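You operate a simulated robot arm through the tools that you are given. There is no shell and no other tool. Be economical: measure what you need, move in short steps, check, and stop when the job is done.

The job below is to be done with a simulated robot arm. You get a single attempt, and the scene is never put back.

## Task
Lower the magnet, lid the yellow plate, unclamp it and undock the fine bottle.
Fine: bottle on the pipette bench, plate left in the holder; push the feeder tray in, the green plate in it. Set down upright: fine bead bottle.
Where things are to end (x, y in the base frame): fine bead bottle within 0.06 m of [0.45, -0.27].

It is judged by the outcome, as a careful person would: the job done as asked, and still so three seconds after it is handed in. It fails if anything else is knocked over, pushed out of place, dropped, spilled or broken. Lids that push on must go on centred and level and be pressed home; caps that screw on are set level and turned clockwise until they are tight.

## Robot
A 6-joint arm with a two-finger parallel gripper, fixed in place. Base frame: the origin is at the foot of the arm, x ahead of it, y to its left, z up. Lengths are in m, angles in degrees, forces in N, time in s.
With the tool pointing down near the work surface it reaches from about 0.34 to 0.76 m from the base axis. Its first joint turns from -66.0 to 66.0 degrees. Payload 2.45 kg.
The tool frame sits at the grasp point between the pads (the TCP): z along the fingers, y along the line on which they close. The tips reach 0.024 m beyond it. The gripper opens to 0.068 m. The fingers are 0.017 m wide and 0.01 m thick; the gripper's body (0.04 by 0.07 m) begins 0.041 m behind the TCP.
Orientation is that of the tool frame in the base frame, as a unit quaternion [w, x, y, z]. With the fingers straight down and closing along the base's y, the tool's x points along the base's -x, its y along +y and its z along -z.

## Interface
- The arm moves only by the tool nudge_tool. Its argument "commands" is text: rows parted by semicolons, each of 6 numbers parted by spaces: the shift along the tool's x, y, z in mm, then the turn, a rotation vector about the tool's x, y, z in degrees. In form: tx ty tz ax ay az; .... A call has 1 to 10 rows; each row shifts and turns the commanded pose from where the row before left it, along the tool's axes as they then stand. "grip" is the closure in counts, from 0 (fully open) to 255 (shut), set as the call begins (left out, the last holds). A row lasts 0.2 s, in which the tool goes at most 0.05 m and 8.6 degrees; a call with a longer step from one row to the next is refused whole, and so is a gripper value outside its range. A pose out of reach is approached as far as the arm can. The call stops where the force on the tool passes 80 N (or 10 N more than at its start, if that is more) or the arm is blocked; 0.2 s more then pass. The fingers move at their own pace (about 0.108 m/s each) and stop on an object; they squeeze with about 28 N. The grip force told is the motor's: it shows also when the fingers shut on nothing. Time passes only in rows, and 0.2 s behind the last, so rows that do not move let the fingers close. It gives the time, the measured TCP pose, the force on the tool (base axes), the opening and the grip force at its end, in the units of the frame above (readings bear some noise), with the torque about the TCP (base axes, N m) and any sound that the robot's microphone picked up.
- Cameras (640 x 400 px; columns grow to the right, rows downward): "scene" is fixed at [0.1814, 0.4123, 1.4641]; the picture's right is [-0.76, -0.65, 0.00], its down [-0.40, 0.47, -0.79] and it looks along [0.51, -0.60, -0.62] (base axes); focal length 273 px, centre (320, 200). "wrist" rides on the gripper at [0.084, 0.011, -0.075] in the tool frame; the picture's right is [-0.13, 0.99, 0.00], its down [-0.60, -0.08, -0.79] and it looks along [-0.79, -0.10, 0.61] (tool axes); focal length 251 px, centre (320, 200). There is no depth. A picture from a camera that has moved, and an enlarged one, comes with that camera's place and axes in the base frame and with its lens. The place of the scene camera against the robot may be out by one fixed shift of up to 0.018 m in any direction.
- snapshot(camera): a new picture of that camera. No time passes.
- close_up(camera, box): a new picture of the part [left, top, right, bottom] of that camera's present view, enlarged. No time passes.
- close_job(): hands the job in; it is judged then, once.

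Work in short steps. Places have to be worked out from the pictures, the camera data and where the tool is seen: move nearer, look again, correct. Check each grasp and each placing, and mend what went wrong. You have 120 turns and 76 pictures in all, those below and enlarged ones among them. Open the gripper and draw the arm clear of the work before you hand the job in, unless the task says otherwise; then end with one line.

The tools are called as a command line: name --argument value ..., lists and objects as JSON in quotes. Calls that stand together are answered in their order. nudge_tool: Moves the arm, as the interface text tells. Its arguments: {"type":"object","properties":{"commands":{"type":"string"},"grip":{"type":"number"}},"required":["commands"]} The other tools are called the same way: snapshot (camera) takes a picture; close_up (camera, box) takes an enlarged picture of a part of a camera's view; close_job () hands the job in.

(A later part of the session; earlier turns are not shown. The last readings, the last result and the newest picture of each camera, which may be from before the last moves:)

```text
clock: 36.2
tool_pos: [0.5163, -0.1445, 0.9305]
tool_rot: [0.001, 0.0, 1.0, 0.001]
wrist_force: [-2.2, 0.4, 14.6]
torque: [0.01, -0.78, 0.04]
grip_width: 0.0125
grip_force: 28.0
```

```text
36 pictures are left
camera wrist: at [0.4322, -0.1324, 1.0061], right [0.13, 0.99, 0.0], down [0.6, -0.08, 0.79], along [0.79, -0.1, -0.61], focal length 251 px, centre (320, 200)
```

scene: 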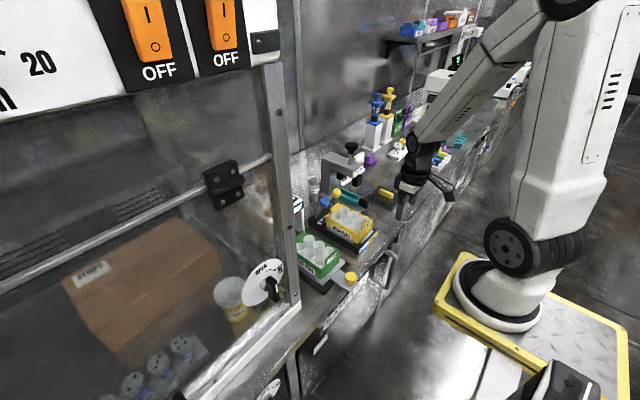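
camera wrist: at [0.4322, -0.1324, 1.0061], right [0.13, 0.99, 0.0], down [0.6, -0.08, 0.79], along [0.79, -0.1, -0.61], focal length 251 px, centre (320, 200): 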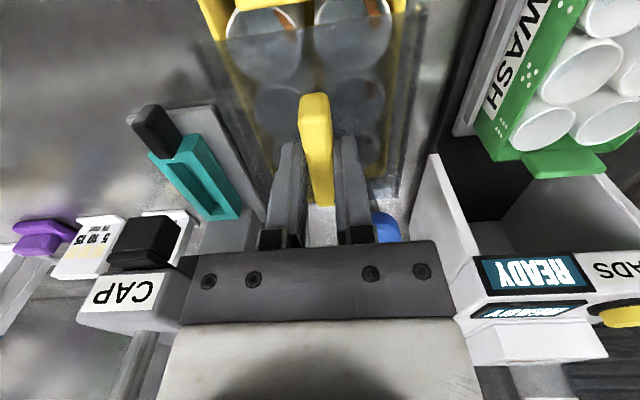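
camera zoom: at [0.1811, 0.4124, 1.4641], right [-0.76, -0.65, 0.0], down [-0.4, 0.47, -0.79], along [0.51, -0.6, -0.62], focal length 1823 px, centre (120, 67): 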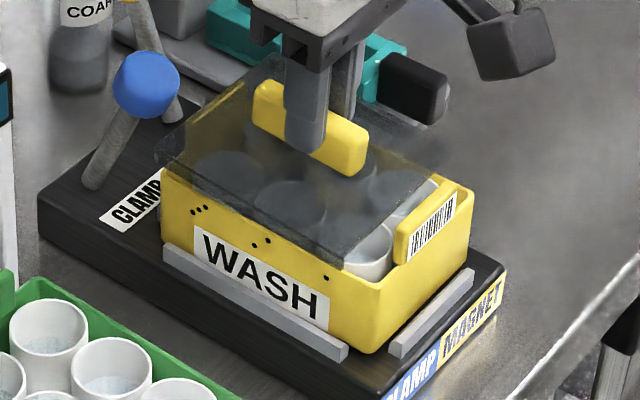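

Contact torque shows the lid's rear edge resting on the rear tab (about 53 mm behind TCP), with a ~10 mm gap at the front. I lift a little, shift 5 mm toward −x and lower again.

nudge_tool --commands "0 0 -5 0 0 0;5 0 0 0 0 0;0 0 0 0 0 0;0 0 3 0 0 0;0 0 3 0 0 0;0 0 3 0 0 0;0 0 0 0 0 0"

close_up --camera "scene" --box '[315, 190, 385, 250]'

```text
clock: 37.8
tool_pos: [0.5111, -0.145, 0.9267]
tool_rot: [0.0, -0.001, 1.0, 0.001]
wrist_force: [0.4, 0.0, -0.1]
torque: [0.01, -0.01, -0.02]
grip_width: 0.0129
grip_force: 27.7
```

```text
6.67 times, centred on (350, 220) of scene
camera zoom: at [0.1814, 0.4123, 1.4641], right [-0.76, -0.65, 0.0], down [-0.4, 0.47, -0.79], along [0.51, -0.6, -0.62], focal length 1823 px, centre (120, 67)
```

zoom: 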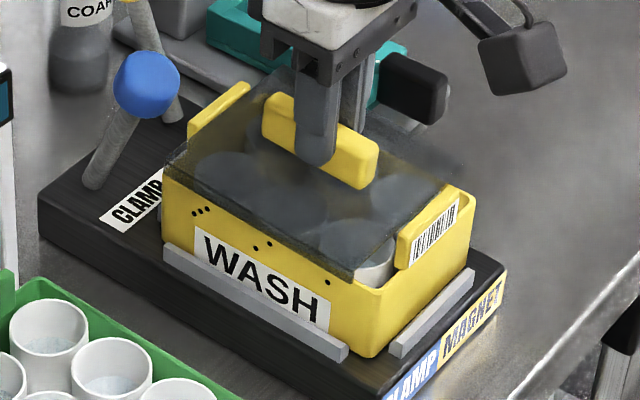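

Now the lid drops between the tabs without contact. I lower on.

nudge_tool --commands "0 0 3 0 0 0;0 0 3 0 0 0;0 0 3 0 0 0;0 0 3 0 0 0;0 0 0 0 0 0"

close_up --camera "scene" --box '[315, 190, 385, 250]'

```text
clock: 39.0
tool_pos: [0.5112, -0.1441, 0.9142]
tool_rot: [-0.001, -0.001, 1.0, 0.001]
wrist_force: [-1.6, 1.6, 15.9]
torque: [0.01, 0.87, 0.0]
grip_width: 0.0131
grip_force: 28.0
```

```text
6.67 times, centred on (350, 220) of scene
camera zoom: at [0.1811, 0.4124, 1.4641], right [-0.76, -0.65, 0.0], down [-0.4, 0.47, -0.79], along [0.51, -0.6, -0.62], focal length 1823 px, centre (120, 67)
```

zoom: 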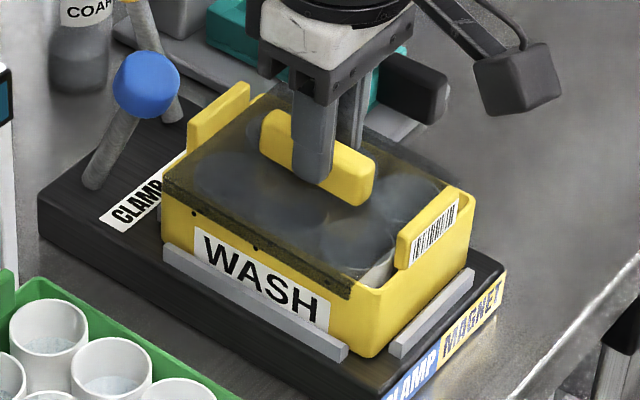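

Front edge touches first (likely slightly pitched in the grip from the earlier tab contact). I look at the rear gap before releasing.

close_up --camera "wrist" --box '[190, 0, 450, 220]'

```text
1.82 times, centred on (320, 110) of wrist
camera zoom: at [0.4272, -0.1327, 0.9904], right [0.13, 0.99, 0.0], down [0.6, -0.08, 0.79], along [0.79, -0.1, -0.61], focal length 457 px, centre (320, 364)
```

zoom: 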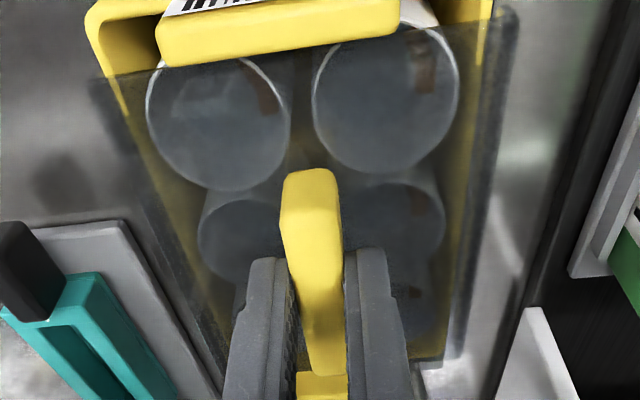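

Sideways it is even; front edge is close against the front tab. I lift 3 mm, shift +1.5 mm in x, lower to contact, then open.

nudge_tool --commands "0 0 -3 0 0 0;-1.5 0 0 0 0 0;0 0 0 0 0 0;0 0 2 0 0 0;0 0 1.5 0 0 0;0 0 0 0 0 0"

```text
clock: 40.4
tool_pos: [0.5131, -0.1452, 0.9138]
tool_rot: [0.0, 0.0, 1.0, 0.002]
wrist_force: [-2.9, 0.6, 17.0]
torque: [-0.03, 0.88, 0.0]
grip_width: 0.0128
grip_force: 28.4
```

Still front-first, so it's pitched in the grip; I release it gently and let it settle.

nudge_tool --commands "0 0 0 0 0 0;0 0 0 0 0 0" --grip 165

nudge_tool --commands "0 0 -30 0 0 0;0 0 -20 0 0 0;0 0 0 0 0 0;0 0 0 0 0 0"

close_up --camera "wrist" --box '[190, 0, 450, 220]'

close_up --camera "scene" --box '[315, 190, 385, 250]'

```text
clock: 41.0
tool_pos: [0.5113, -0.1433, 0.9128]
tool_rot: [-0.001, -0.001, 1.0, 0.001]
wrist_force: [-0.5, 0.4, -0.3]
torque: [-0.01, 0.01, 0.0]
grip_width: 0.0236
grip_force: 0.1
heard: snap
```

```text
clock: 42.0
tool_pos: [0.5125, -0.1447, 0.963]
tool_rot: [-0.002, -0.001, 1.0, 0.0]
wrist_force: [-0.1, 0.8, -0.1]
torque: [-0.01, 0.02, 0.0]
grip_width: 0.0242
grip_force: 0.1
```

```text
1.82 times, centred on (320, 110) of wrist
camera zoom: at [0.4286, -0.1327, 1.0391], right [0.13, 0.99, 0.0], down [0.6, -0.08, 0.79], along [0.79, -0.1, -0.61], focal length 457 px, centre (320, 364)
```

zoom: 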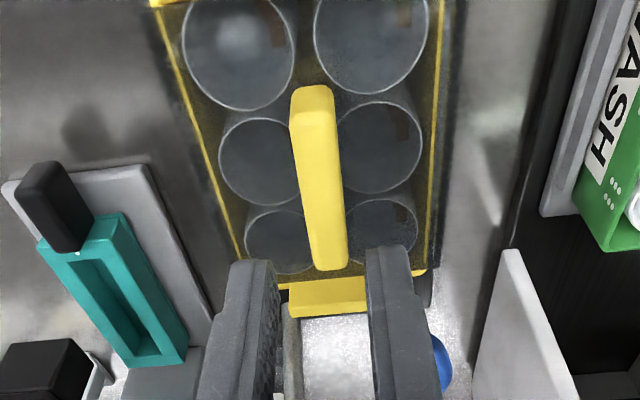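

```text
6.67 times, centred on (350, 220) of scene
camera zoom: at [0.1814, 0.4123, 1.4641], right [-0.76, -0.65, 0.0], down [-0.4, 0.47, -0.79], along [0.51, -0.6, -0.62], focal length 1823 px, centre (120, 67)
```

zoom: 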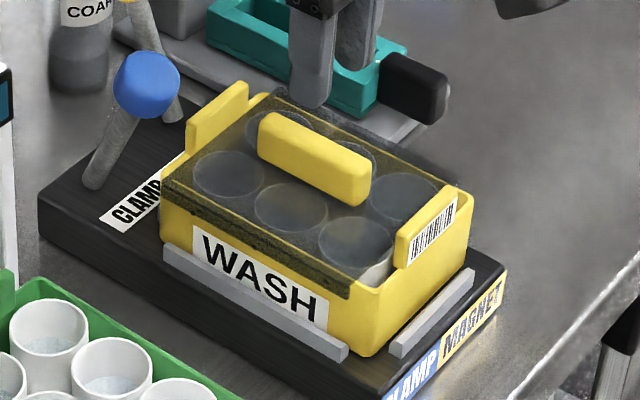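

A snap was heard and the lid looks level and seated. I press the handle's centre with closed fingers to make sure it's home.

nudge_tool --commands "-1 0 0 0 0 0;0 0 15 0 0 0;0 0 15 0 0 0;0 0 2 0 0 0;0 0 2 0 0 0;0 0 2 0 0 0;0 0 2 0 0 0" --grip 255

```text
clock: 43.6
tool_pos: [0.5136, -0.1431, 0.9271]
tool_rot: [0.0, -0.001, 1.0, 0.0]
wrist_force: [-2.7, 2.2, 8.2]
torque: [0.03, 0.08, 0.03]
grip_width: 0.0
grip_force: 23.7
```

nudge_tool --commands "0 0 2 0 0 0;0 0 2 0 0 0;0 0 2 0 0 0;0 0 0 0 0 0"

```text
clock: 44.4
tool_pos: [0.5153, -0.1452, 0.925]
tool_rot: [0.002, 0.0, 1.0, 0.001]
wrist_force: [-9.2, 3.3, 21.3]
torque: [0.09, 0.23, -0.03]
grip_width: 0.0
grip_force: 23.3
stopped in row 3: the force on the tool passed its limit at 84 N (the readings are from after the stop); the commanded pose is now the measured one
```

The lid held against 84 N: home. Next the clamp (blue) lever; I lift and go over its knob at (0.603,-0.107).

nudge_tool --commands "0 0 -25 -0.1 -0.2 0;0 0 -20 0 0 0;-30 13 0 0 0 0;-30 13 0 0 0 0;-28 12 5 0 0 0;0 0 0 0 0 0" --grip 70

snapshot --camera "wrist"

```text
clock: 45.8
tool_pos: [0.6028, -0.1072, 0.9649]
tool_rot: [0.003, -0.001, 1.0, 0.002]
wrist_force: [-0.2, 0.1, 0.0]
torque: [-0.01, 0.01, 0.02]
grip_width: 0.0491
grip_force: 0.0
```

```text
30 pictures are left
camera wrist: at [0.5186, -0.0951, 1.0401], right [0.13, 0.99, 0.0], down [0.6, -0.08, 0.8], along [0.79, -0.1, -0.6], focal length 251 px, centre (320, 200)
```

wrist: 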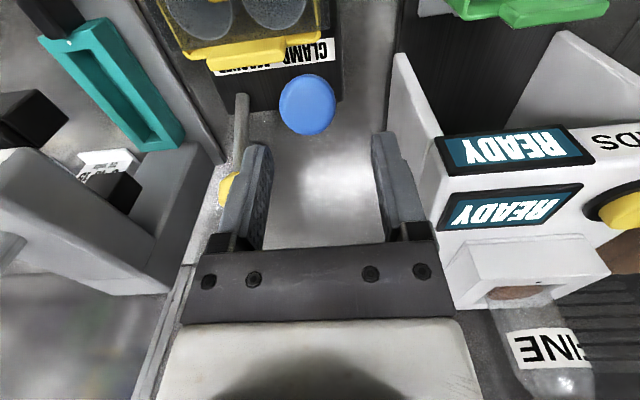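

Blue knob at (0.6025,-0.113). I correct y, descend, and clamp it.

nudge_tool --commands "0 -5.5 30 0 0.3 0;0 0 30 0 0 0;0 0 0 0 0 0"

nudge_tool --commands "0 0 0 0 0 0;0 0 0 0 0 0;0 0 0 0 0 0" --grip 255

nudge_tool --commands "-3.7 0 -1.5 0 0 0;-3.7 0 -1.4 0 0 0;-3.7 0 -1.2 0 2 0;-3.8 0 -1 0 3 0;-3.6 0 -0.6 0 2 0;-3.6 0 -0.6 0 2 0"

```text
clock: 46.6
tool_pos: [0.6041, -0.1118, 0.9047]
tool_rot: [0.001, -0.002, 1.0, 0.001]
wrist_force: [-0.1, 0.0, 0.4]
torque: [-0.03, 0.01, -0.03]
grip_width: 0.0493
grip_force: 0.1
```

```text
clock: 47.4
tool_pos: [0.6023, -0.1105, 0.9058]
tool_rot: [-0.001, -0.001, 1.0, 0.002]
wrist_force: [2.2, 0.7, -3.0]
torque: [0.02, -0.04, -0.02]
grip_width: 0.0288
grip_force: 42.9
```

```text
clock: 48.8
tool_pos: [0.6225, -0.1122, 0.9088]
tool_rot: [-0.08, -0.001, 0.997, 0.002]
wrist_force: [-15.1, 2.8, -1.6]
torque: [0.01, 1.06, -0.01]
grip_width: 0.0289
grip_force: 43.7
```

Following well. I continue along the arc.

nudge_tool --commands "-3.9 0 -1.1 0 1.5 0;-3.9 0 -1 0 1.5 0;-3.9 0 -0.9 0 1.5 0;-3.9 0 -0.7 0 1.5 0;-4 0 -0.5 0 0 0"

nudge_tool --commands "-4 0 -0.1 0 0 0;-4 0 0.2 0 0 0;-4 0 0.6 0 0 0;-4 0 0.8 0 0 0;-3 0 0.7 0 0 0;-3 0 0.8 0 0 0;-3 0 0.9 0 0 0"

```text
clock: 50.0
tool_pos: [0.6454, -0.1133, 0.9101]
tool_rot: [-0.13, -0.001, 0.992, 0.001]
wrist_force: [-11.5, 2.7, -4.2]
torque: [-0.02, 0.81, 0.03]
grip_width: 0.0288
grip_force: 43.5
```

```text
clock: 51.6
tool_pos: [0.6678, -0.1128, 0.8982]
tool_rot: [-0.131, -0.001, 0.991, 0.001]
wrist_force: [-0.5, -0.2, -0.5]
torque: [0.04, -0.01, -0.01]
grip_width: 0.0
grip_force: 23.8
```

The pads slipped off near the end. I lift clear, and check the lever.

nudge_tool --commands "7.5 0 -29 0 0 0;7.5 0 -29 0 0 0;10 0 0 0 -5 0;10 0 0 0 -5 0;10 0 -5 0 -5 0;0 0 0 0 0 0"

snapshot --camera "wrist"

close_up --camera "scene" --box '[300, 170, 400, 260]'

```text
clock: 53.0
tool_pos: [0.6397, -0.1132, 0.9699]
tool_rot: [0.0, -0.001, 1.0, 0.001]
wrist_force: [0.2, 0.5, 0.1]
torque: [0.0, 0.03, -0.03]
grip_width: 0.0
grip_force: 24.1
```

```text
29 pictures are left
camera wrist: at [0.5555, -0.1009, 1.0465], right [0.13, 0.99, 0.0], down [0.6, -0.08, 0.79], along [0.79, -0.1, -0.61], focal length 251 px, centre (320, 200)
```

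wrist: 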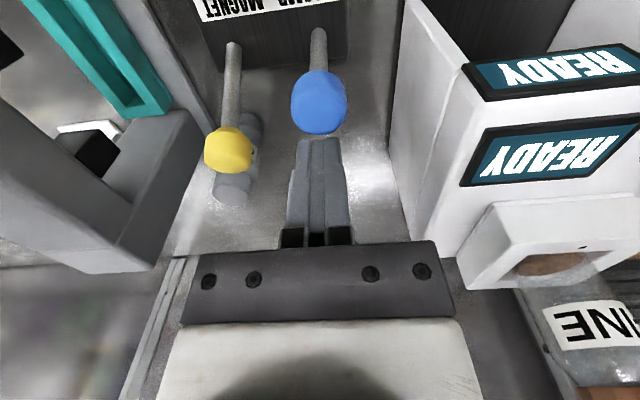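

```text
4.44 times, centred on (350, 215) of scene
camera zoom: at [0.1814, 0.4123, 1.4641], right [-0.76, -0.65, 0.0], down [-0.4, 0.47, -0.79], along [0.51, -0.6, -0.62], focal length 1215 px, centre (187, 133)
```

zoom: 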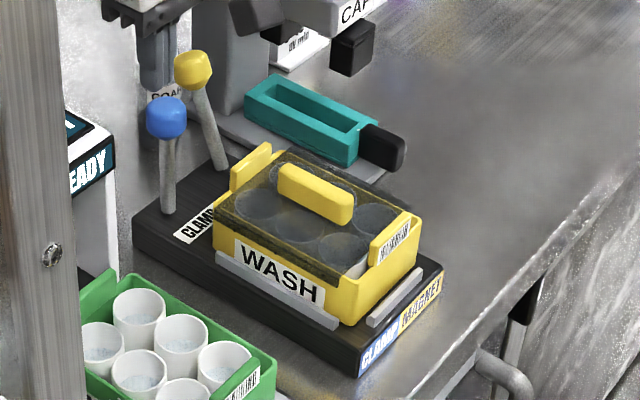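

The blue lever slipped at x≈0.642, just past vertical. I push it on with closed fingers from the plate side, as worked for testing the yellow one.

nudge_tool --commands "14 0 0 0 0 0;14 1 0 0 0 0;0 0 20 0 0 0;0 0 20 0 0 0;0 0 16 0 0 0;0 0 0 0 0 0" --grip 255

nudge_tool --commands "-4 0 0 0 0 0;-4 0 0 0 0 0;-4 0 0 0 0 0;-4 0 0 0 0 0;-4 0 0 0 0 0;-4 0 0 0 0 0"

```text
clock: 54.0
tool_pos: [0.6249, -0.1127, 0.9545]
tool_rot: [0.024, 0.0, 1.0, -0.001]
wrist_force: [0.0, 2.4, 6.1]
torque: [0.03, -0.05, 0.03]
grip_width: 0.0001
grip_force: 23.1
stopped in row 4: the force on the tool passed its limit at 94 N (the readings are from after the stop); the commanded pose is now the measured one
```

```text
clock: 55.4
tool_pos: [0.6474, -0.1122, 0.9559]
tool_rot: [0.023, 0.001, 1.0, -0.002]
wrist_force: [0.1, 0.5, -0.5]
torque: [-0.01, -0.02, 0.01]
grip_width: 0.0
grip_force: 23.6
```

Fingers caught the knob's top. I look again after fixing the small tilt.

nudge_tool --commands "0 0 -20 0 2.7 0;30 0 0 0 0 0;30 0 0 0 0 0;0 0 0 0 0 0"

snapshot --camera "wrist"

close_up --camera "scene" --box '[300, 170, 400, 260]'

```text
clock: 56.4
tool_pos: [0.5868, -0.1126, 0.9756]
tool_rot: [-0.002, 0.0, 1.0, -0.002]
wrist_force: [1.3, 0.0, -0.6]
torque: [-0.01, 0.0, 0.02]
grip_width: 0.0
grip_force: 24.3
```

```text
27 pictures are left
camera wrist: at [0.5034, -0.0996, 1.0518], right [0.13, 0.99, 0.0], down [0.61, -0.08, 0.79], along [0.78, -0.1, -0.61], focal length 251 px, centre (320, 200)
```

wrist: 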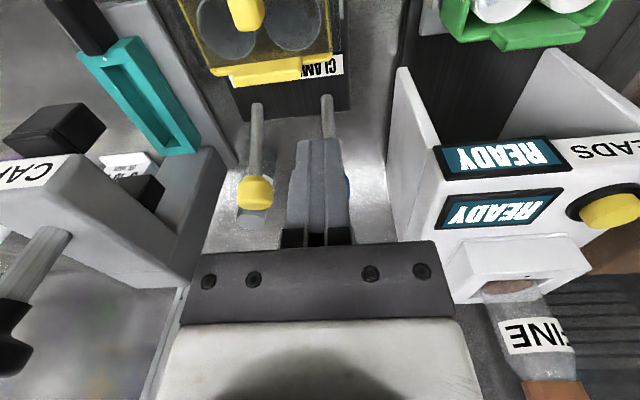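

```text
4.44 times, centred on (350, 215) of scene
camera zoom: at [0.1814, 0.4123, 1.4641], right [-0.76, -0.65, 0.0], down [-0.4, 0.47, -0.79], along [0.51, -0.6, -0.62], focal length 1215 px, centre (187, 133)
```

zoom: 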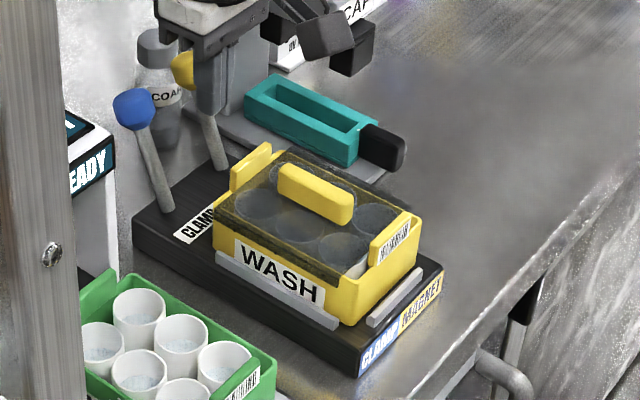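

Now the blue lever leans back parallel to the yellow one. I confirm with the same push test.

nudge_tool --commands "-24 0 0 0 0 0;0 0 20 0 0 0;0 0 22 0 0 0;0 0 21 0 0 0;0 0 0 0 0 0" --grip 255

nudge_tool --commands "-5 0 0 0 0 0;-5 0 0 0 0 0;-5 0 0 0 0 0;-4 0 0 0 0 0;-4 0 0 0 0 0;-4 0 0 0 0 0;-4 0 0 0 0 0"

```text
clock: 57.6
tool_pos: [0.6109, -0.1119, 0.9117]
tool_rot: [0.0, 0.0, 1.0, -0.001]
wrist_force: [0.7, -0.6, -0.3]
torque: [0.02, 0.04, 0.02]
grip_width: 0.0003
grip_force: 23.7
```

```text
clock: 59.2
tool_pos: [0.6377, -0.1123, 0.9127]
tool_rot: [-0.008, 0.0, 1.0, -0.001]
wrist_force: [-34.8, 0.5, 21.5]
torque: [-0.18, 0.66, 0.13]
grip_width: 0.0003
grip_force: 23.5
```

The blue lever stops at the same place as the yellow: clamp released. The fine bottle's cap triangulates to about (0.745,0.035,1.045), upright behind the BEADS box. I go up to view it.

nudge_tool --commands "5 0 -45 0 -0.9 0;5 0 -45 0 0 0;10 10 -45 0 0 0;10 30 -35 0 0 0;5 30 -35 0 0 0;0 30 -35 0 0 0;0 30 -35 0 0 0;0 0 -15 0 0 0;0 0 0 0 0 0" --grip 0

snapshot --camera "wrist"

```text
clock: 61.2
tool_pos: [0.6043, 0.0194, 1.2019]
tool_rot: [0.006, 0.0, 1.0, -0.002]
wrist_force: [0.0, 0.0, -0.3]
torque: [0.01, 0.01, 0.0]
grip_width: 0.0678
grip_force: 0.0
```

```text
25 pictures are left
camera wrist: at [0.5192, 0.0318, 1.2774], right [0.13, 0.99, 0.0], down [0.59, -0.08, 0.8], along [0.79, -0.1, -0.6], focal length 251 px, centre (320, 200)
```

wrist: 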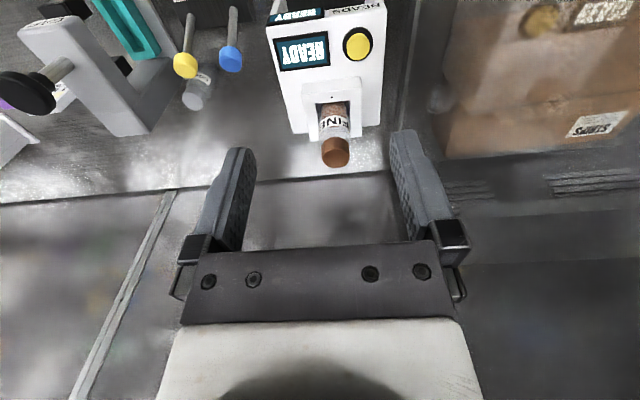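

I enlarge the dock.

close_up --camera "wrist" --box '[250, 0, 410, 190]'

```text
2.11 times, centred on (330, 95) of wrist
camera zoom: at [0.5192, 0.0318, 1.2774], right [0.13, 0.99, 0.0], down [0.59, -0.08, 0.8], along [0.79, -0.1, -0.6], focal length 529 px, centre (299, 421)
```

zoom: 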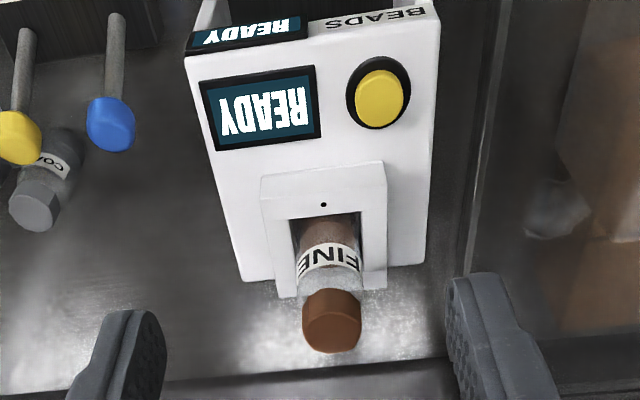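

I look at the dock through the scene camera too, for its shape from the side.

close_up --camera "scene" --box '[255, 150, 325, 230]'

```text
5.00 times, centred on (290, 190) of scene
camera zoom: at [0.1814, 0.4123, 1.4641], right [-0.76, -0.65, 0.0], down [-0.4, 0.47, -0.79], along [0.51, -0.6, -0.62], focal length 1367 px, centre (470, 250)
```

zoom: 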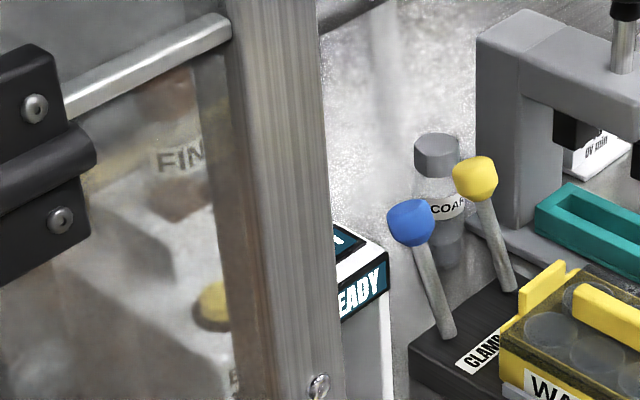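

The bottle is vertical at about (0.725,0.025), z 0.96–1.06, in a low bracket. I move above it to grip from the top.

nudge_tool --commands "-30 2 18 0 0.7 0;-30 2 18 0 0 0;-30 2 18 0 0 0;-30 0 18 0 0 0;0 0 0 0 0 0" --grip 0

snapshot --camera "wrist"

```text
clock: 62.4
tool_pos: [0.7249, 0.0245, 1.129]
tool_rot: [0.0, 0.0, 1.0, -0.002]
wrist_force: [-0.2, 0.6, 0.0]
torque: [0.01, -0.02, 0.01]
grip_width: 0.0677
grip_force: 0.0
```

```text
22 pictures are left
camera wrist: at [0.6407, 0.0368, 1.2058], right [0.13, 0.99, 0.0], down [0.6, -0.08, 0.79], along [0.79, -0.1, -0.61], focal length 251 px, centre (320, 200)
```

wrist: 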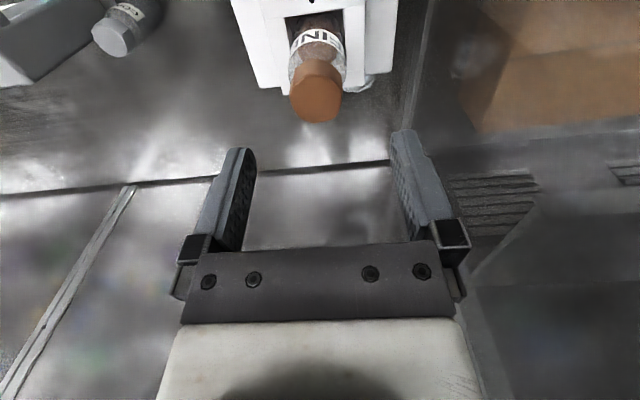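

Cap at (0.730,0.0235,1.046). I descend around it.

nudge_tool --commands "-5 -1 30 0 0 0;0 0 25 0 0 0;0 0 15 0 0 0;0 0 15 0 0 0;0 0 8 0 0 0;0 0 0 0 0 0"

snapshot --camera "wrist"

```text
clock: 63.8
tool_pos: [0.7293, 0.024, 1.0372]
tool_rot: [-0.001, 0.0, 1.0, -0.002]
wrist_force: [-0.5, -0.1, 0.0]
torque: [0.0, 0.02, -0.01]
grip_width: 0.068
grip_force: 0.2
```

```text
21 pictures are left
camera wrist: at [0.6453, 0.0356, 1.1131], right [0.13, 0.99, 0.0], down [0.6, -0.08, 0.79], along [0.79, -0.1, -0.61], focal length 251 px, centre (320, 200)
```

wrist: 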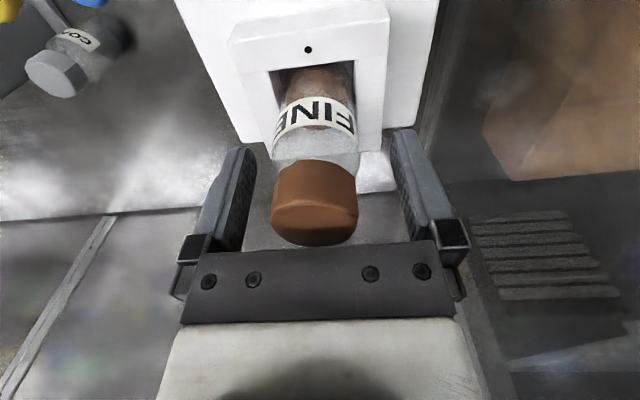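

The cap is well between the pads. I lower 4 mm and close.

nudge_tool --commands "0 0 4 0 0 0;0 0 0 0 0 0"

nudge_tool --commands "0 0 0 0 0 0;0 0 0 0 0 0;0 0 0 0 0 0" --grip 255

nudge_tool --commands "0 0 -3 0 0 0;0 0 -3 0 0 0;0 0 -4 0 0 0;0 0 0 0 0 0"

```text
clock: 64.4
tool_pos: [0.7298, 0.0244, 1.0329]
tool_rot: [0.001, 0.0, 1.0, -0.001]
wrist_force: [-0.4, -0.2, 0.1]
torque: [-0.02, 0.01, 0.01]
grip_width: 0.0681
grip_force: 0.0
```

```text
clock: 65.2
tool_pos: [0.7292, 0.0223, 1.0343]
tool_rot: [0.0, -0.001, 1.0, -0.002]
wrist_force: [0.0, -0.8, -0.3]
torque: [-0.01, -0.02, -0.01]
grip_width: 0.0381
grip_force: 28.4
```

```text
clock: 66.2
tool_pos: [0.7297, 0.0234, 1.0437]
tool_rot: [0.0, 0.0, 1.0, -0.002]
wrist_force: [-0.5, -0.2, -1.6]
torque: [0.01, -0.01, 0.0]
grip_width: 0.0384
grip_force: 28.0
```

It lifts freely with only its weight. I raise it on and check.

nudge_tool --commands "0 0 -10 0 0 0;0 0 -20 0 0 0;0 0 -30 0 0 0;0 0 -35 0 0 0;0 0 0 0 0 0"

snapshot --camera "wrist"

```text
clock: 67.4
tool_pos: [0.7302, 0.0235, 1.14]
tool_rot: [0.001, 0.0, 1.0, -0.002]
wrist_force: [0.1, -0.3, -0.3]
torque: [0.01, 0.0, 0.01]
grip_width: 0.0384
grip_force: 28.0
```

```text
20 pictures are left
camera wrist: at [0.6458, 0.0365, 1.2159], right [0.13, 0.99, 0.0], down [0.6, -0.08, 0.79], along [0.79, -0.1, -0.61], focal length 251 px, centre (320, 200)
```

wrist: 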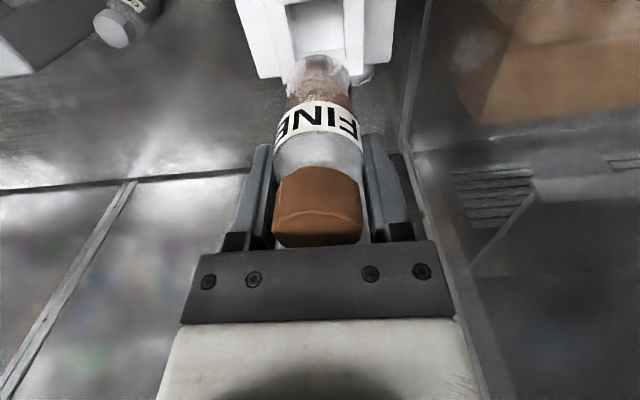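

I check the bottle's bottom end before carrying it.

close_up --camera "wrist" --box '[250, 30, 390, 260]'

```text
1.74 times, centred on (320, 145) of wrist
camera zoom: at [0.6458, 0.0365, 1.2159], right [0.13, 0.99, 0.0], down [0.6, -0.08, 0.79], along [0.79, -0.1, -0.61], focal length 437 px, centre (320, 296)
```

zoom: 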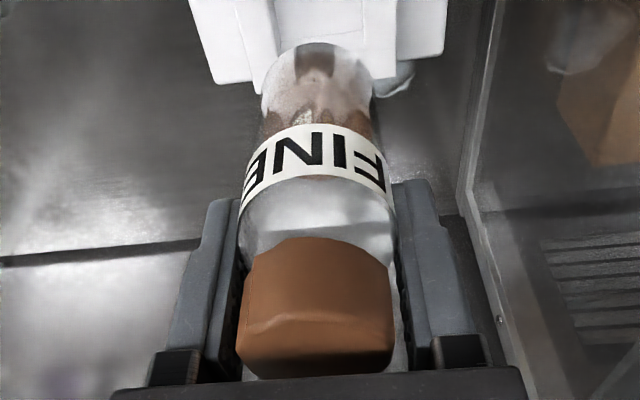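

The bottle is straight-walled, upright, bottom about 75 mm below TCP. I carry it back and across at height to above (0.455,-0.275).

nudge_tool --commands "40 0 0 0 0 0;40 0 0 0 0 0;40 -10 0 0 0 0;40 -25 0 0 0 0;40 -25 0 0 0 0;35 -30 0 0 0 0;25 -40 0 0 0 0;15 -45 0 0 0 0;0 -48 0 0 0 0;0 -48 0 0 0 0"

nudge_tool --commands "0 -27 0 0 0 0;0 0 40 0 0 0;0 0 40 0 0 0;0 0 40 0 0 0;0 0 40 0 0 0;0 0 0 0 0 0"

snapshot --camera "wrist"

snapshot --camera "scene"

```text
clock: 69.6
tool_pos: [0.4539, -0.247, 1.1382]
tool_rot: [0.0, -0.001, 1.0, -0.001]
wrist_force: [0.2, -0.5, -0.8]
torque: [0.03, 0.0, 0.01]
grip_width: 0.0385
grip_force: 27.9
```

```text
clock: 71.0
tool_pos: [0.4544, -0.2751, 0.979]
tool_rot: [0.0, 0.001, 1.0, -0.002]
wrist_force: [0.1, -0.6, -0.7]
torque: [-0.01, -0.02, 0.03]
grip_width: 0.0387
grip_force: 27.6
```

```text
18 pictures are left
camera wrist: at [0.3704, -0.2633, 1.0543], right [0.13, 0.99, 0.0], down [0.6, -0.08, 0.79], along [0.79, -0.1, -0.61], focal length 251 px, centre (320, 200)
```

wrist: 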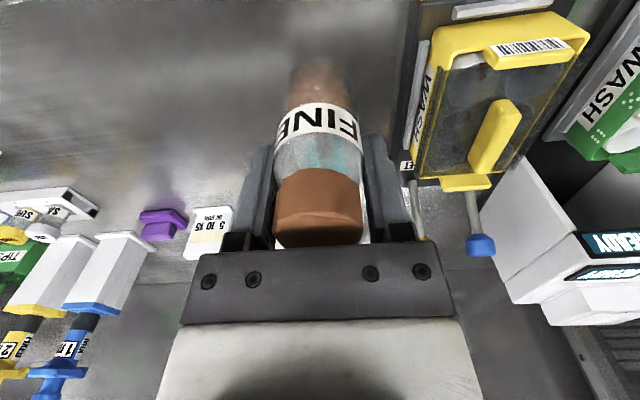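

```text
17 pictures are left
```

scene: 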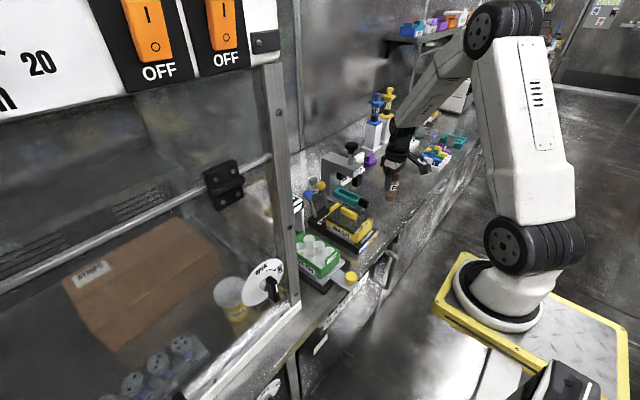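

The landing spot is clear. I lower to just above the bench and then to contact.

nudge_tool --commands "0 0 30 0 0 0;0 0 30 0 0 0;0 0 20 0 0 0;0 0 3 0 0 0;0 0 3 0 0 0;0 0 0 0 0 0"

close_up --camera "scene" --box '[340, 130, 440, 220]'

```text
clock: 72.4
tool_pos: [0.4546, -0.275, 0.8934]
tool_rot: [0.0, 0.0, 1.0, -0.002]
wrist_force: [0.1, -0.2, -1.3]
torque: [0.03, 0.01, 0.0]
grip_width: 0.0385
grip_force: 27.9
```

```text
4.44 times, centred on (390, 175) of scene
camera zoom: at [0.1814, 0.4123, 1.4641], right [-0.76, -0.65, 0.0], down [-0.4, 0.47, -0.79], along [0.51, -0.6, -0.62], focal length 1215 px, centre (9, 311)
```

zoom: 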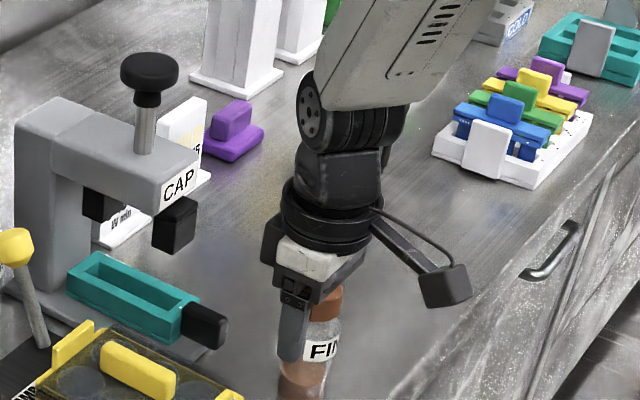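

Still free of the bench; I continue in small steps until contact shows.

nudge_tool --commands "0 0 2.5 0 0 0;0 0 2.5 0 0 0;0 0 2.5 0 0 0;0 0 2 0 0 0;0 0 0 0 0 0"

```text
clock: 73.6
tool_pos: [0.4549, -0.2754, 0.884]
tool_rot: [-0.001, 0.001, 1.0, -0.002]
wrist_force: [-0.1, 0.2, -1.0]
torque: [-0.03, -0.02, -0.06]
grip_width: 0.0387
grip_force: 27.9
```

nudge_tool --commands "0 0 2 0 0 0;0 0 2 0 0 0;0 0 2 0 0 0;0 0 0 0 0 0"

close_up --camera "scene" --box '[350, 170, 430, 230]'

```text
clock: 74.6
tool_pos: [0.4548, -0.2762, 0.877]
tool_rot: [0.0, 0.001, 1.0, -0.002]
wrist_force: [-0.2, 0.2, 0.1]
torque: [0.02, 0.04, -0.01]
grip_width: 0.0387
grip_force: 28.0
```

```text
6.67 times, centred on (390, 200) of scene
camera zoom: at [0.1814, 0.4123, 1.4641], right [-0.76, -0.65, 0.0], down [-0.4, 0.47, -0.79], along [0.51, -0.6, -0.62], focal length 1823 px, centre (-147, 200)
```

zoom: 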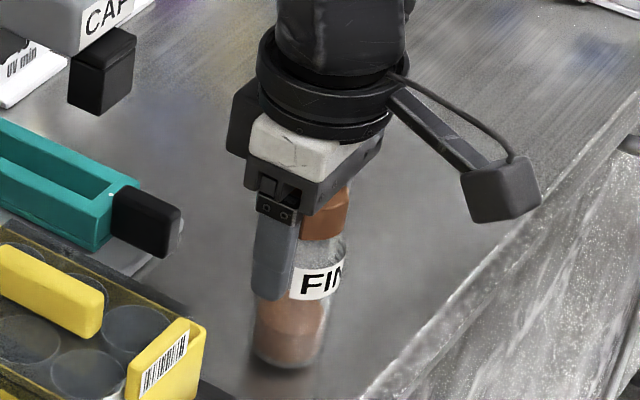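

Near the bench with little reflection gap left; I step down further until the force rises.

nudge_tool --commands "0 0 1.5 0 0 0;0 0 1.5 0 0 0;0 0 1.5 0 0 0;0 0 0 0 0 0"

```text
clock: 75.6
tool_pos: [0.4551, -0.2763, 0.8736]
tool_rot: [0.001, 0.0, 1.0, -0.002]
wrist_force: [-2.7, 3.9, 15.1]
torque: [0.37, 0.2, 0.01]
grip_width: 0.0384
grip_force: 28.3
```

Contact (15 N). I ease 0.5 mm and open, then rise.

nudge_tool --commands "0 0 -0.6 0 0 0;0 0 0 0 0 0"

nudge_tool --commands "0 0 0 0 0 0;0 0 0 0 0 0;0 0 0 0 0 0" --grip 0

nudge_tool --commands "0 0 -20 0 0 0;0 0 -35 0 0 0;0 0 -35 0 0 0;0 0 -35 0 0 0;0 0 0 0 0 0"

snapshot --camera "wrist"

```text
clock: 76.2
tool_pos: [0.4556, -0.2758, 0.8748]
tool_rot: [0.0, 0.0, 1.0, -0.003]
wrist_force: [0.8, -0.1, 6.4]
torque: [0.03, -0.01, 0.02]
grip_width: 0.0387
grip_force: 28.5
```

```text
clock: 77.0
tool_pos: [0.455, -0.2749, 0.8747]
tool_rot: [0.0, 0.0, 1.0, -0.002]
wrist_force: [-0.7, -0.6, 0.2]
torque: [0.01, 0.0, 0.01]
grip_width: 0.068
grip_force: 0.1
```

```text
clock: 78.2
tool_pos: [0.4549, -0.2756, 0.9981]
tool_rot: [0.0, 0.0, 1.0, -0.003]
wrist_force: [-0.1, 0.5, -0.2]
torque: [0.0, 0.02, -0.03]
grip_width: 0.0682
grip_force: 0.1
```

```text
14 pictures are left
camera wrist: at [0.3707, -0.2626, 1.0749], right [0.13, 0.99, 0.0], down [0.6, -0.08, 0.79], along [0.79, -0.1, -0.61], focal length 251 px, centre (320, 200)
```

wrist: 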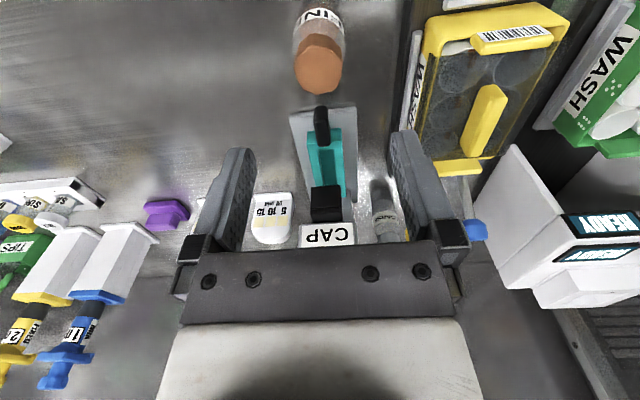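

The fine bottle stands upright at (0.455,-0.275). Now the feeder tray: knob about (0.397,0.026,0.843). I move in front of it to look.

nudge_tool --commands "12 30 -10 0 0 0;12 45 0 0 0 0;12 45 0 0 0 0;12 45 0 0 0 0;12 45 0 0 0 0;12 45 0 0 0 0;12 40 0 0 0 0;8 0 10 0 0 0;0 0 0 0 0 0" --grip 0

snapshot --camera "wrist"

close_up --camera "scene" --box '[290, 220, 370, 300]'

```text
clock: 80.2
tool_pos: [0.3611, 0.0205, 0.998]
tool_rot: [0.0, 0.0, 1.0, -0.002]
wrist_force: [-0.7, 0.9, -0.5]
torque: [0.02, -0.03, -0.01]
grip_width: 0.0681
grip_force: 0.1
```

```text
13 pictures are left
camera wrist: at [0.2781, 0.0321, 1.0735], right [0.13, 0.99, 0.0], down [0.6, -0.08, 0.79], along [0.79, -0.1, -0.61], focal length 251 px, centre (320, 200)
```

wrist: 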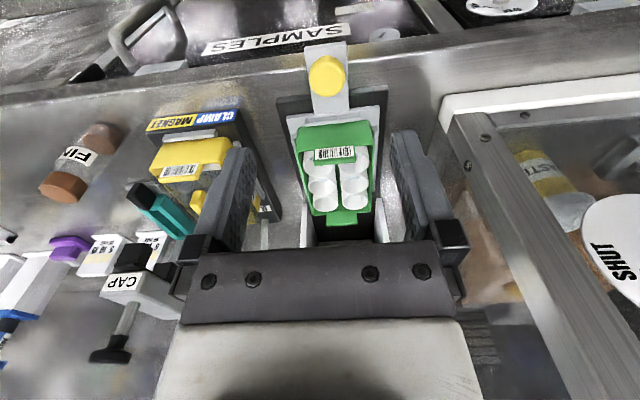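

```text
5.00 times, centred on (330, 260) of scene
camera zoom: at [0.1814, 0.4123, 1.4641], right [-0.76, -0.65, 0.0], down [-0.4, 0.47, -0.79], along [0.51, -0.6, -0.62], focal length 1367 px, centre (270, -100)
```

zoom: 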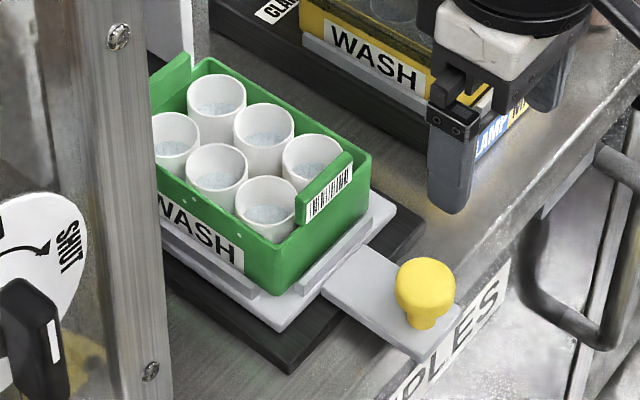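

The knob is a mushroom on the tray's handle at (0.388,0.025). I close the fingers and come down in front of it.

nudge_tool --commands "7 4 30 0 0 0;0 0 40 0 0 0;0 0 40 0 0 0;0 0 32 0 0 0;0 0 0 0 0 0" --grip 255

close_up --camera "scene" --box '[300, 230, 390, 310]'

```text
clock: 81.4
tool_pos: [0.3574, 0.0221, 0.8548]
tool_rot: [0.0, 0.001, 1.0, -0.002]
wrist_force: [-0.1, 0.1, -0.8]
torque: [0.03, 0.0, 0.02]
grip_width: 0.0
grip_force: 23.7
```

```text
5.00 times, centred on (345, 270) of scene
camera zoom: at [0.1814, 0.4123, 1.4641], right [-0.76, -0.65, 0.0], down [-0.4, 0.47, -0.79], along [0.51, -0.6, -0.62], focal length 1367 px, centre (195, -150)
```

zoom: 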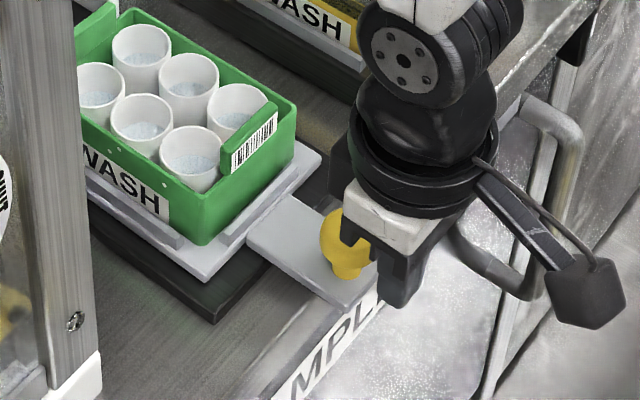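

Fingers are just in front of the knob. I push along +x in small steps.

nudge_tool --commands "-6 2 0 0 0 0;-6 0 0 0 0 0;-6 0 0 0 0 0;-8 0 0 0 0 0;-8 0 0 0 0 0"

close_up --camera "scene" --box '[290, 220, 380, 300]'

```text
clock: 82.6
tool_pos: [0.3905, 0.0265, 0.856]
tool_rot: [0.0, 0.001, 1.0, -0.001]
wrist_force: [-1.2, 1.0, 0.8]
torque: [-0.03, 0.0, 0.0]
grip_width: 0.0001
grip_force: 23.8
```

```text
5.00 times, centred on (335, 260) of scene
camera zoom: at [0.1814, 0.4123, 1.4641], right [-0.76, -0.65, 0.0], down [-0.4, 0.47, -0.79], along [0.51, -0.6, -0.62], focal length 1367 px, centre (245, -100)
```

zoom: 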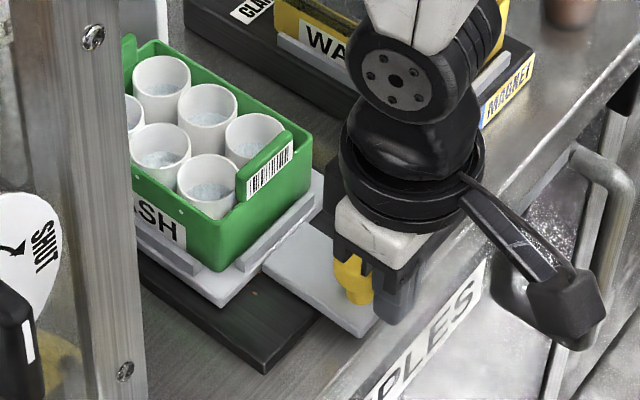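

The tray slides in smoothly with the plate on it. I keep pushing.

nudge_tool --commands "-8 0 0 0 0 0;-8 0 0 0 0 0;-8 0 0 0 0 0;-8 0 0 0 0 0;-8 0 0 0 0 0;-8 0 0 0 0 0"

nudge_tool --commands "-6 0 0 0 0 0;-6 0 0 0 0 0;-6 0 0 0 0 0;-5 0 0 0 0 0;-5 0 0 0 0 0"

```text
clock: 84.0
tool_pos: [0.4387, 0.0259, 0.8558]
tool_rot: [0.001, 0.001, 1.0, -0.001]
wrist_force: [-1.5, 0.0, 0.9]
torque: [0.04, 0.01, -0.01]
grip_width: 0.0
grip_force: 24.0
```

```text
clock: 85.2
tool_pos: [0.4659, 0.0252, 0.8561]
tool_rot: [0.0, 0.001, 1.0, -0.002]
wrist_force: [-1.9, 0.6, 0.1]
torque: [0.05, 0.03, -0.02]
grip_width: 0.0
grip_force: 23.4
```

snapshot --camera "wrist"

close_up --camera "scene" --box '[280, 190, 380, 290]'

```text
9 pictures are left
camera wrist: at [0.3817, 0.0377, 0.9318], right [0.13, 0.99, 0.0], down [0.6, -0.08, 0.79], along [0.79, -0.1, -0.61], focal length 251 px, centre (320, 200)
```

wrist: 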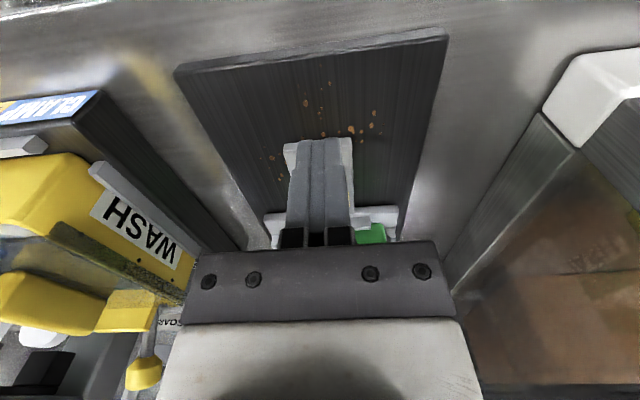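

```text
4.00 times, centred on (330, 240) of scene
camera zoom: at [0.1814, 0.4123, 1.4641], right [-0.76, -0.65, 0.0], down [-0.4, 0.47, -0.79], along [0.51, -0.6, -0.62], focal length 1094 px, centre (280, 40)
```

zoom: 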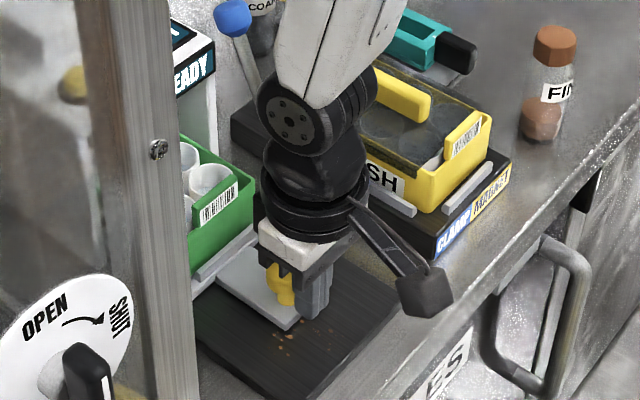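

The tray keeps going under the feeder. I continue toward its stop.

nudge_tool --commands "-6 0 0 0 0 0;-6 0 0 0 0 0;-6 0 0 0 0 0;-5 0 0 0 0 0;-5 0 0 0 0 0"

nudge_tool --commands "-5 0 0 0 0 0;-5 0 0 0 0 0;-5 0 0 0 0 0;-5 0 0 0 0 0;-5 0 0 0 0 0"

```text
clock: 86.4
tool_pos: [0.4933, 0.0249, 0.8564]
tool_rot: [0.0, 0.0, 1.0, -0.001]
wrist_force: [-0.9, 0.7, -0.9]
torque: [0.0, 0.02, 0.0]
grip_width: 0.0
grip_force: 22.9
```

```text
clock: 87.6
tool_pos: [0.5182, 0.0253, 0.8558]
tool_rot: [0.0, 0.0, 1.0, -0.002]
wrist_force: [-0.5, 1.4, 0.7]
torque: [0.02, 0.01, -0.03]
grip_width: 0.0
grip_force: 23.5
```

close_up --camera "scene" --box '[280, 170, 380, 270]'

```text
4.00 times, centred on (330, 220) of scene
camera zoom: at [0.1814, 0.4123, 1.4641], right [-0.76, -0.65, 0.0], down [-0.4, 0.47, -0.79], along [0.51, -0.6, -0.62], focal length 1094 px, centre (280, 120)
```

zoom: 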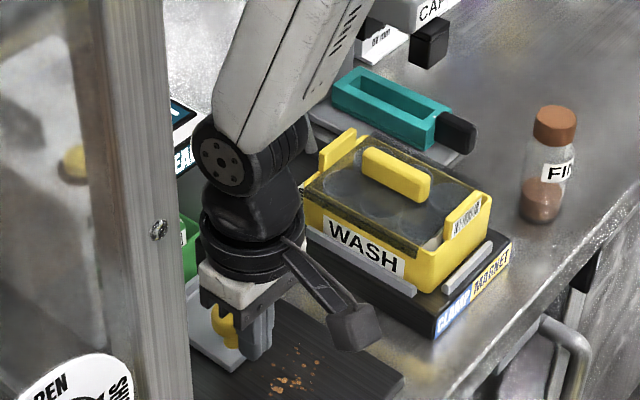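

The way ahead looks clear; I continue with short steps, watching the force for the stop.

nudge_tool --commands "-5 0 0 0 0 0;-5 0 0 0 0 0;-4 0 0 0 0 0;-4 0 0 0 0 0;-4 0 0 0 0 0"

```text
clock: 88.8
tool_pos: [0.5307, 0.0255, 0.8533]
tool_rot: [-0.013, 0.0, 1.0, -0.003]
wrist_force: [-46.8, 8.1, 26.1]
torque: [0.02, 0.11, -0.1]
grip_width: 0.0
grip_force: 23.6
```

Firm stop at 47 N with contact at the knob. I back off, rise and inspect.

nudge_tool --commands "10 0 0 0 -1.5 0;30 0 0 0 0 0;40 0 -10 0 0 0;40 0 -40 0 0 0;20 0 -45 0 0 0;0 0 -45 0 0 0;0 0 0 0 0 0"

snapshot --camera "wrist"

close_up --camera "scene" --box '[260, 150, 390, 290]'

```text
refused: row 4 steps farther than a row can; nothing moved
```

```text
6 pictures are left
camera wrist: at [0.4493, 0.0381, 0.932], right [0.13, 0.99, -0.01], down [0.62, -0.07, 0.78], along [0.77, -0.11, -0.63], focal length 251 px, centre (320, 200)
```

wrist: 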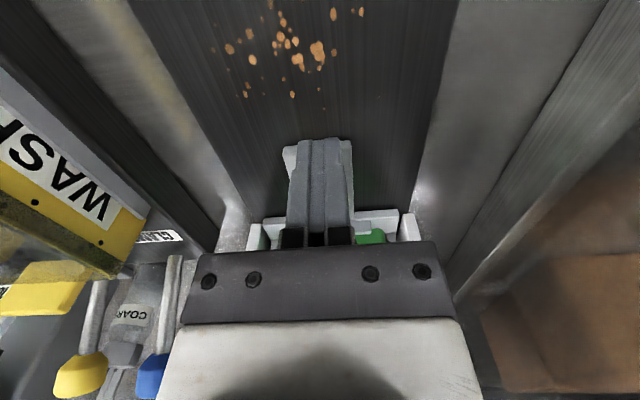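

```text
2.86 times, centred on (325, 220) of scene
camera zoom: at [0.1798, 0.4125, 1.4642], right [-0.76, -0.65, 0.0], down [-0.4, 0.47, -0.79], along [0.51, -0.6, -0.62], focal length 781 px, centre (306, 143)
```

zoom: 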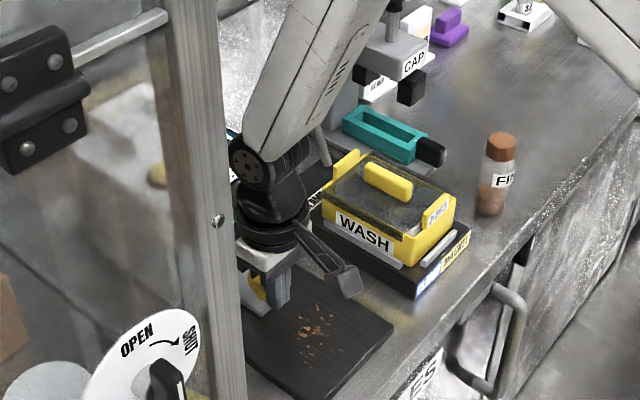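

That call was refused for step length only. I retreat in smaller steps.

nudge_tool --commands "10 0 0 0 0 0;30 0 0 0 -1.5 0;40 0 -10 0 0 0;30 0 -35 0 0 0;20 0 -40 0 0 0;0 0 -45 0 0 0;0 0 -45 0 0 0;0 0 0 0 0 0"

snapshot --camera "wrist"

```text
clock: 90.6
tool_pos: [0.4062, 0.0276, 1.0284]
tool_rot: [0.013, 0.0, 1.0, -0.002]
wrist_force: [0.6, -0.1, 0.0]
torque: [0.01, 0.0, 0.0]
grip_width: 0.0001
grip_force: 23.6
```

```text
4 pictures are left
camera wrist: at [0.3204, 0.039, 1.1015], right [0.13, 0.99, 0.0], down [0.58, -0.08, 0.81], along [0.8, -0.1, -0.59], focal length 251 px, centre (320, 200)
```

wrist: 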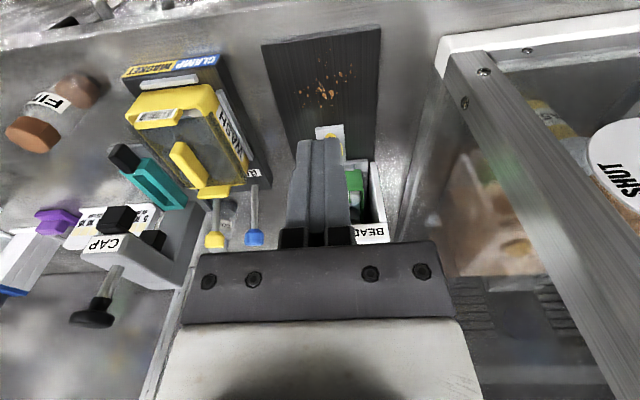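

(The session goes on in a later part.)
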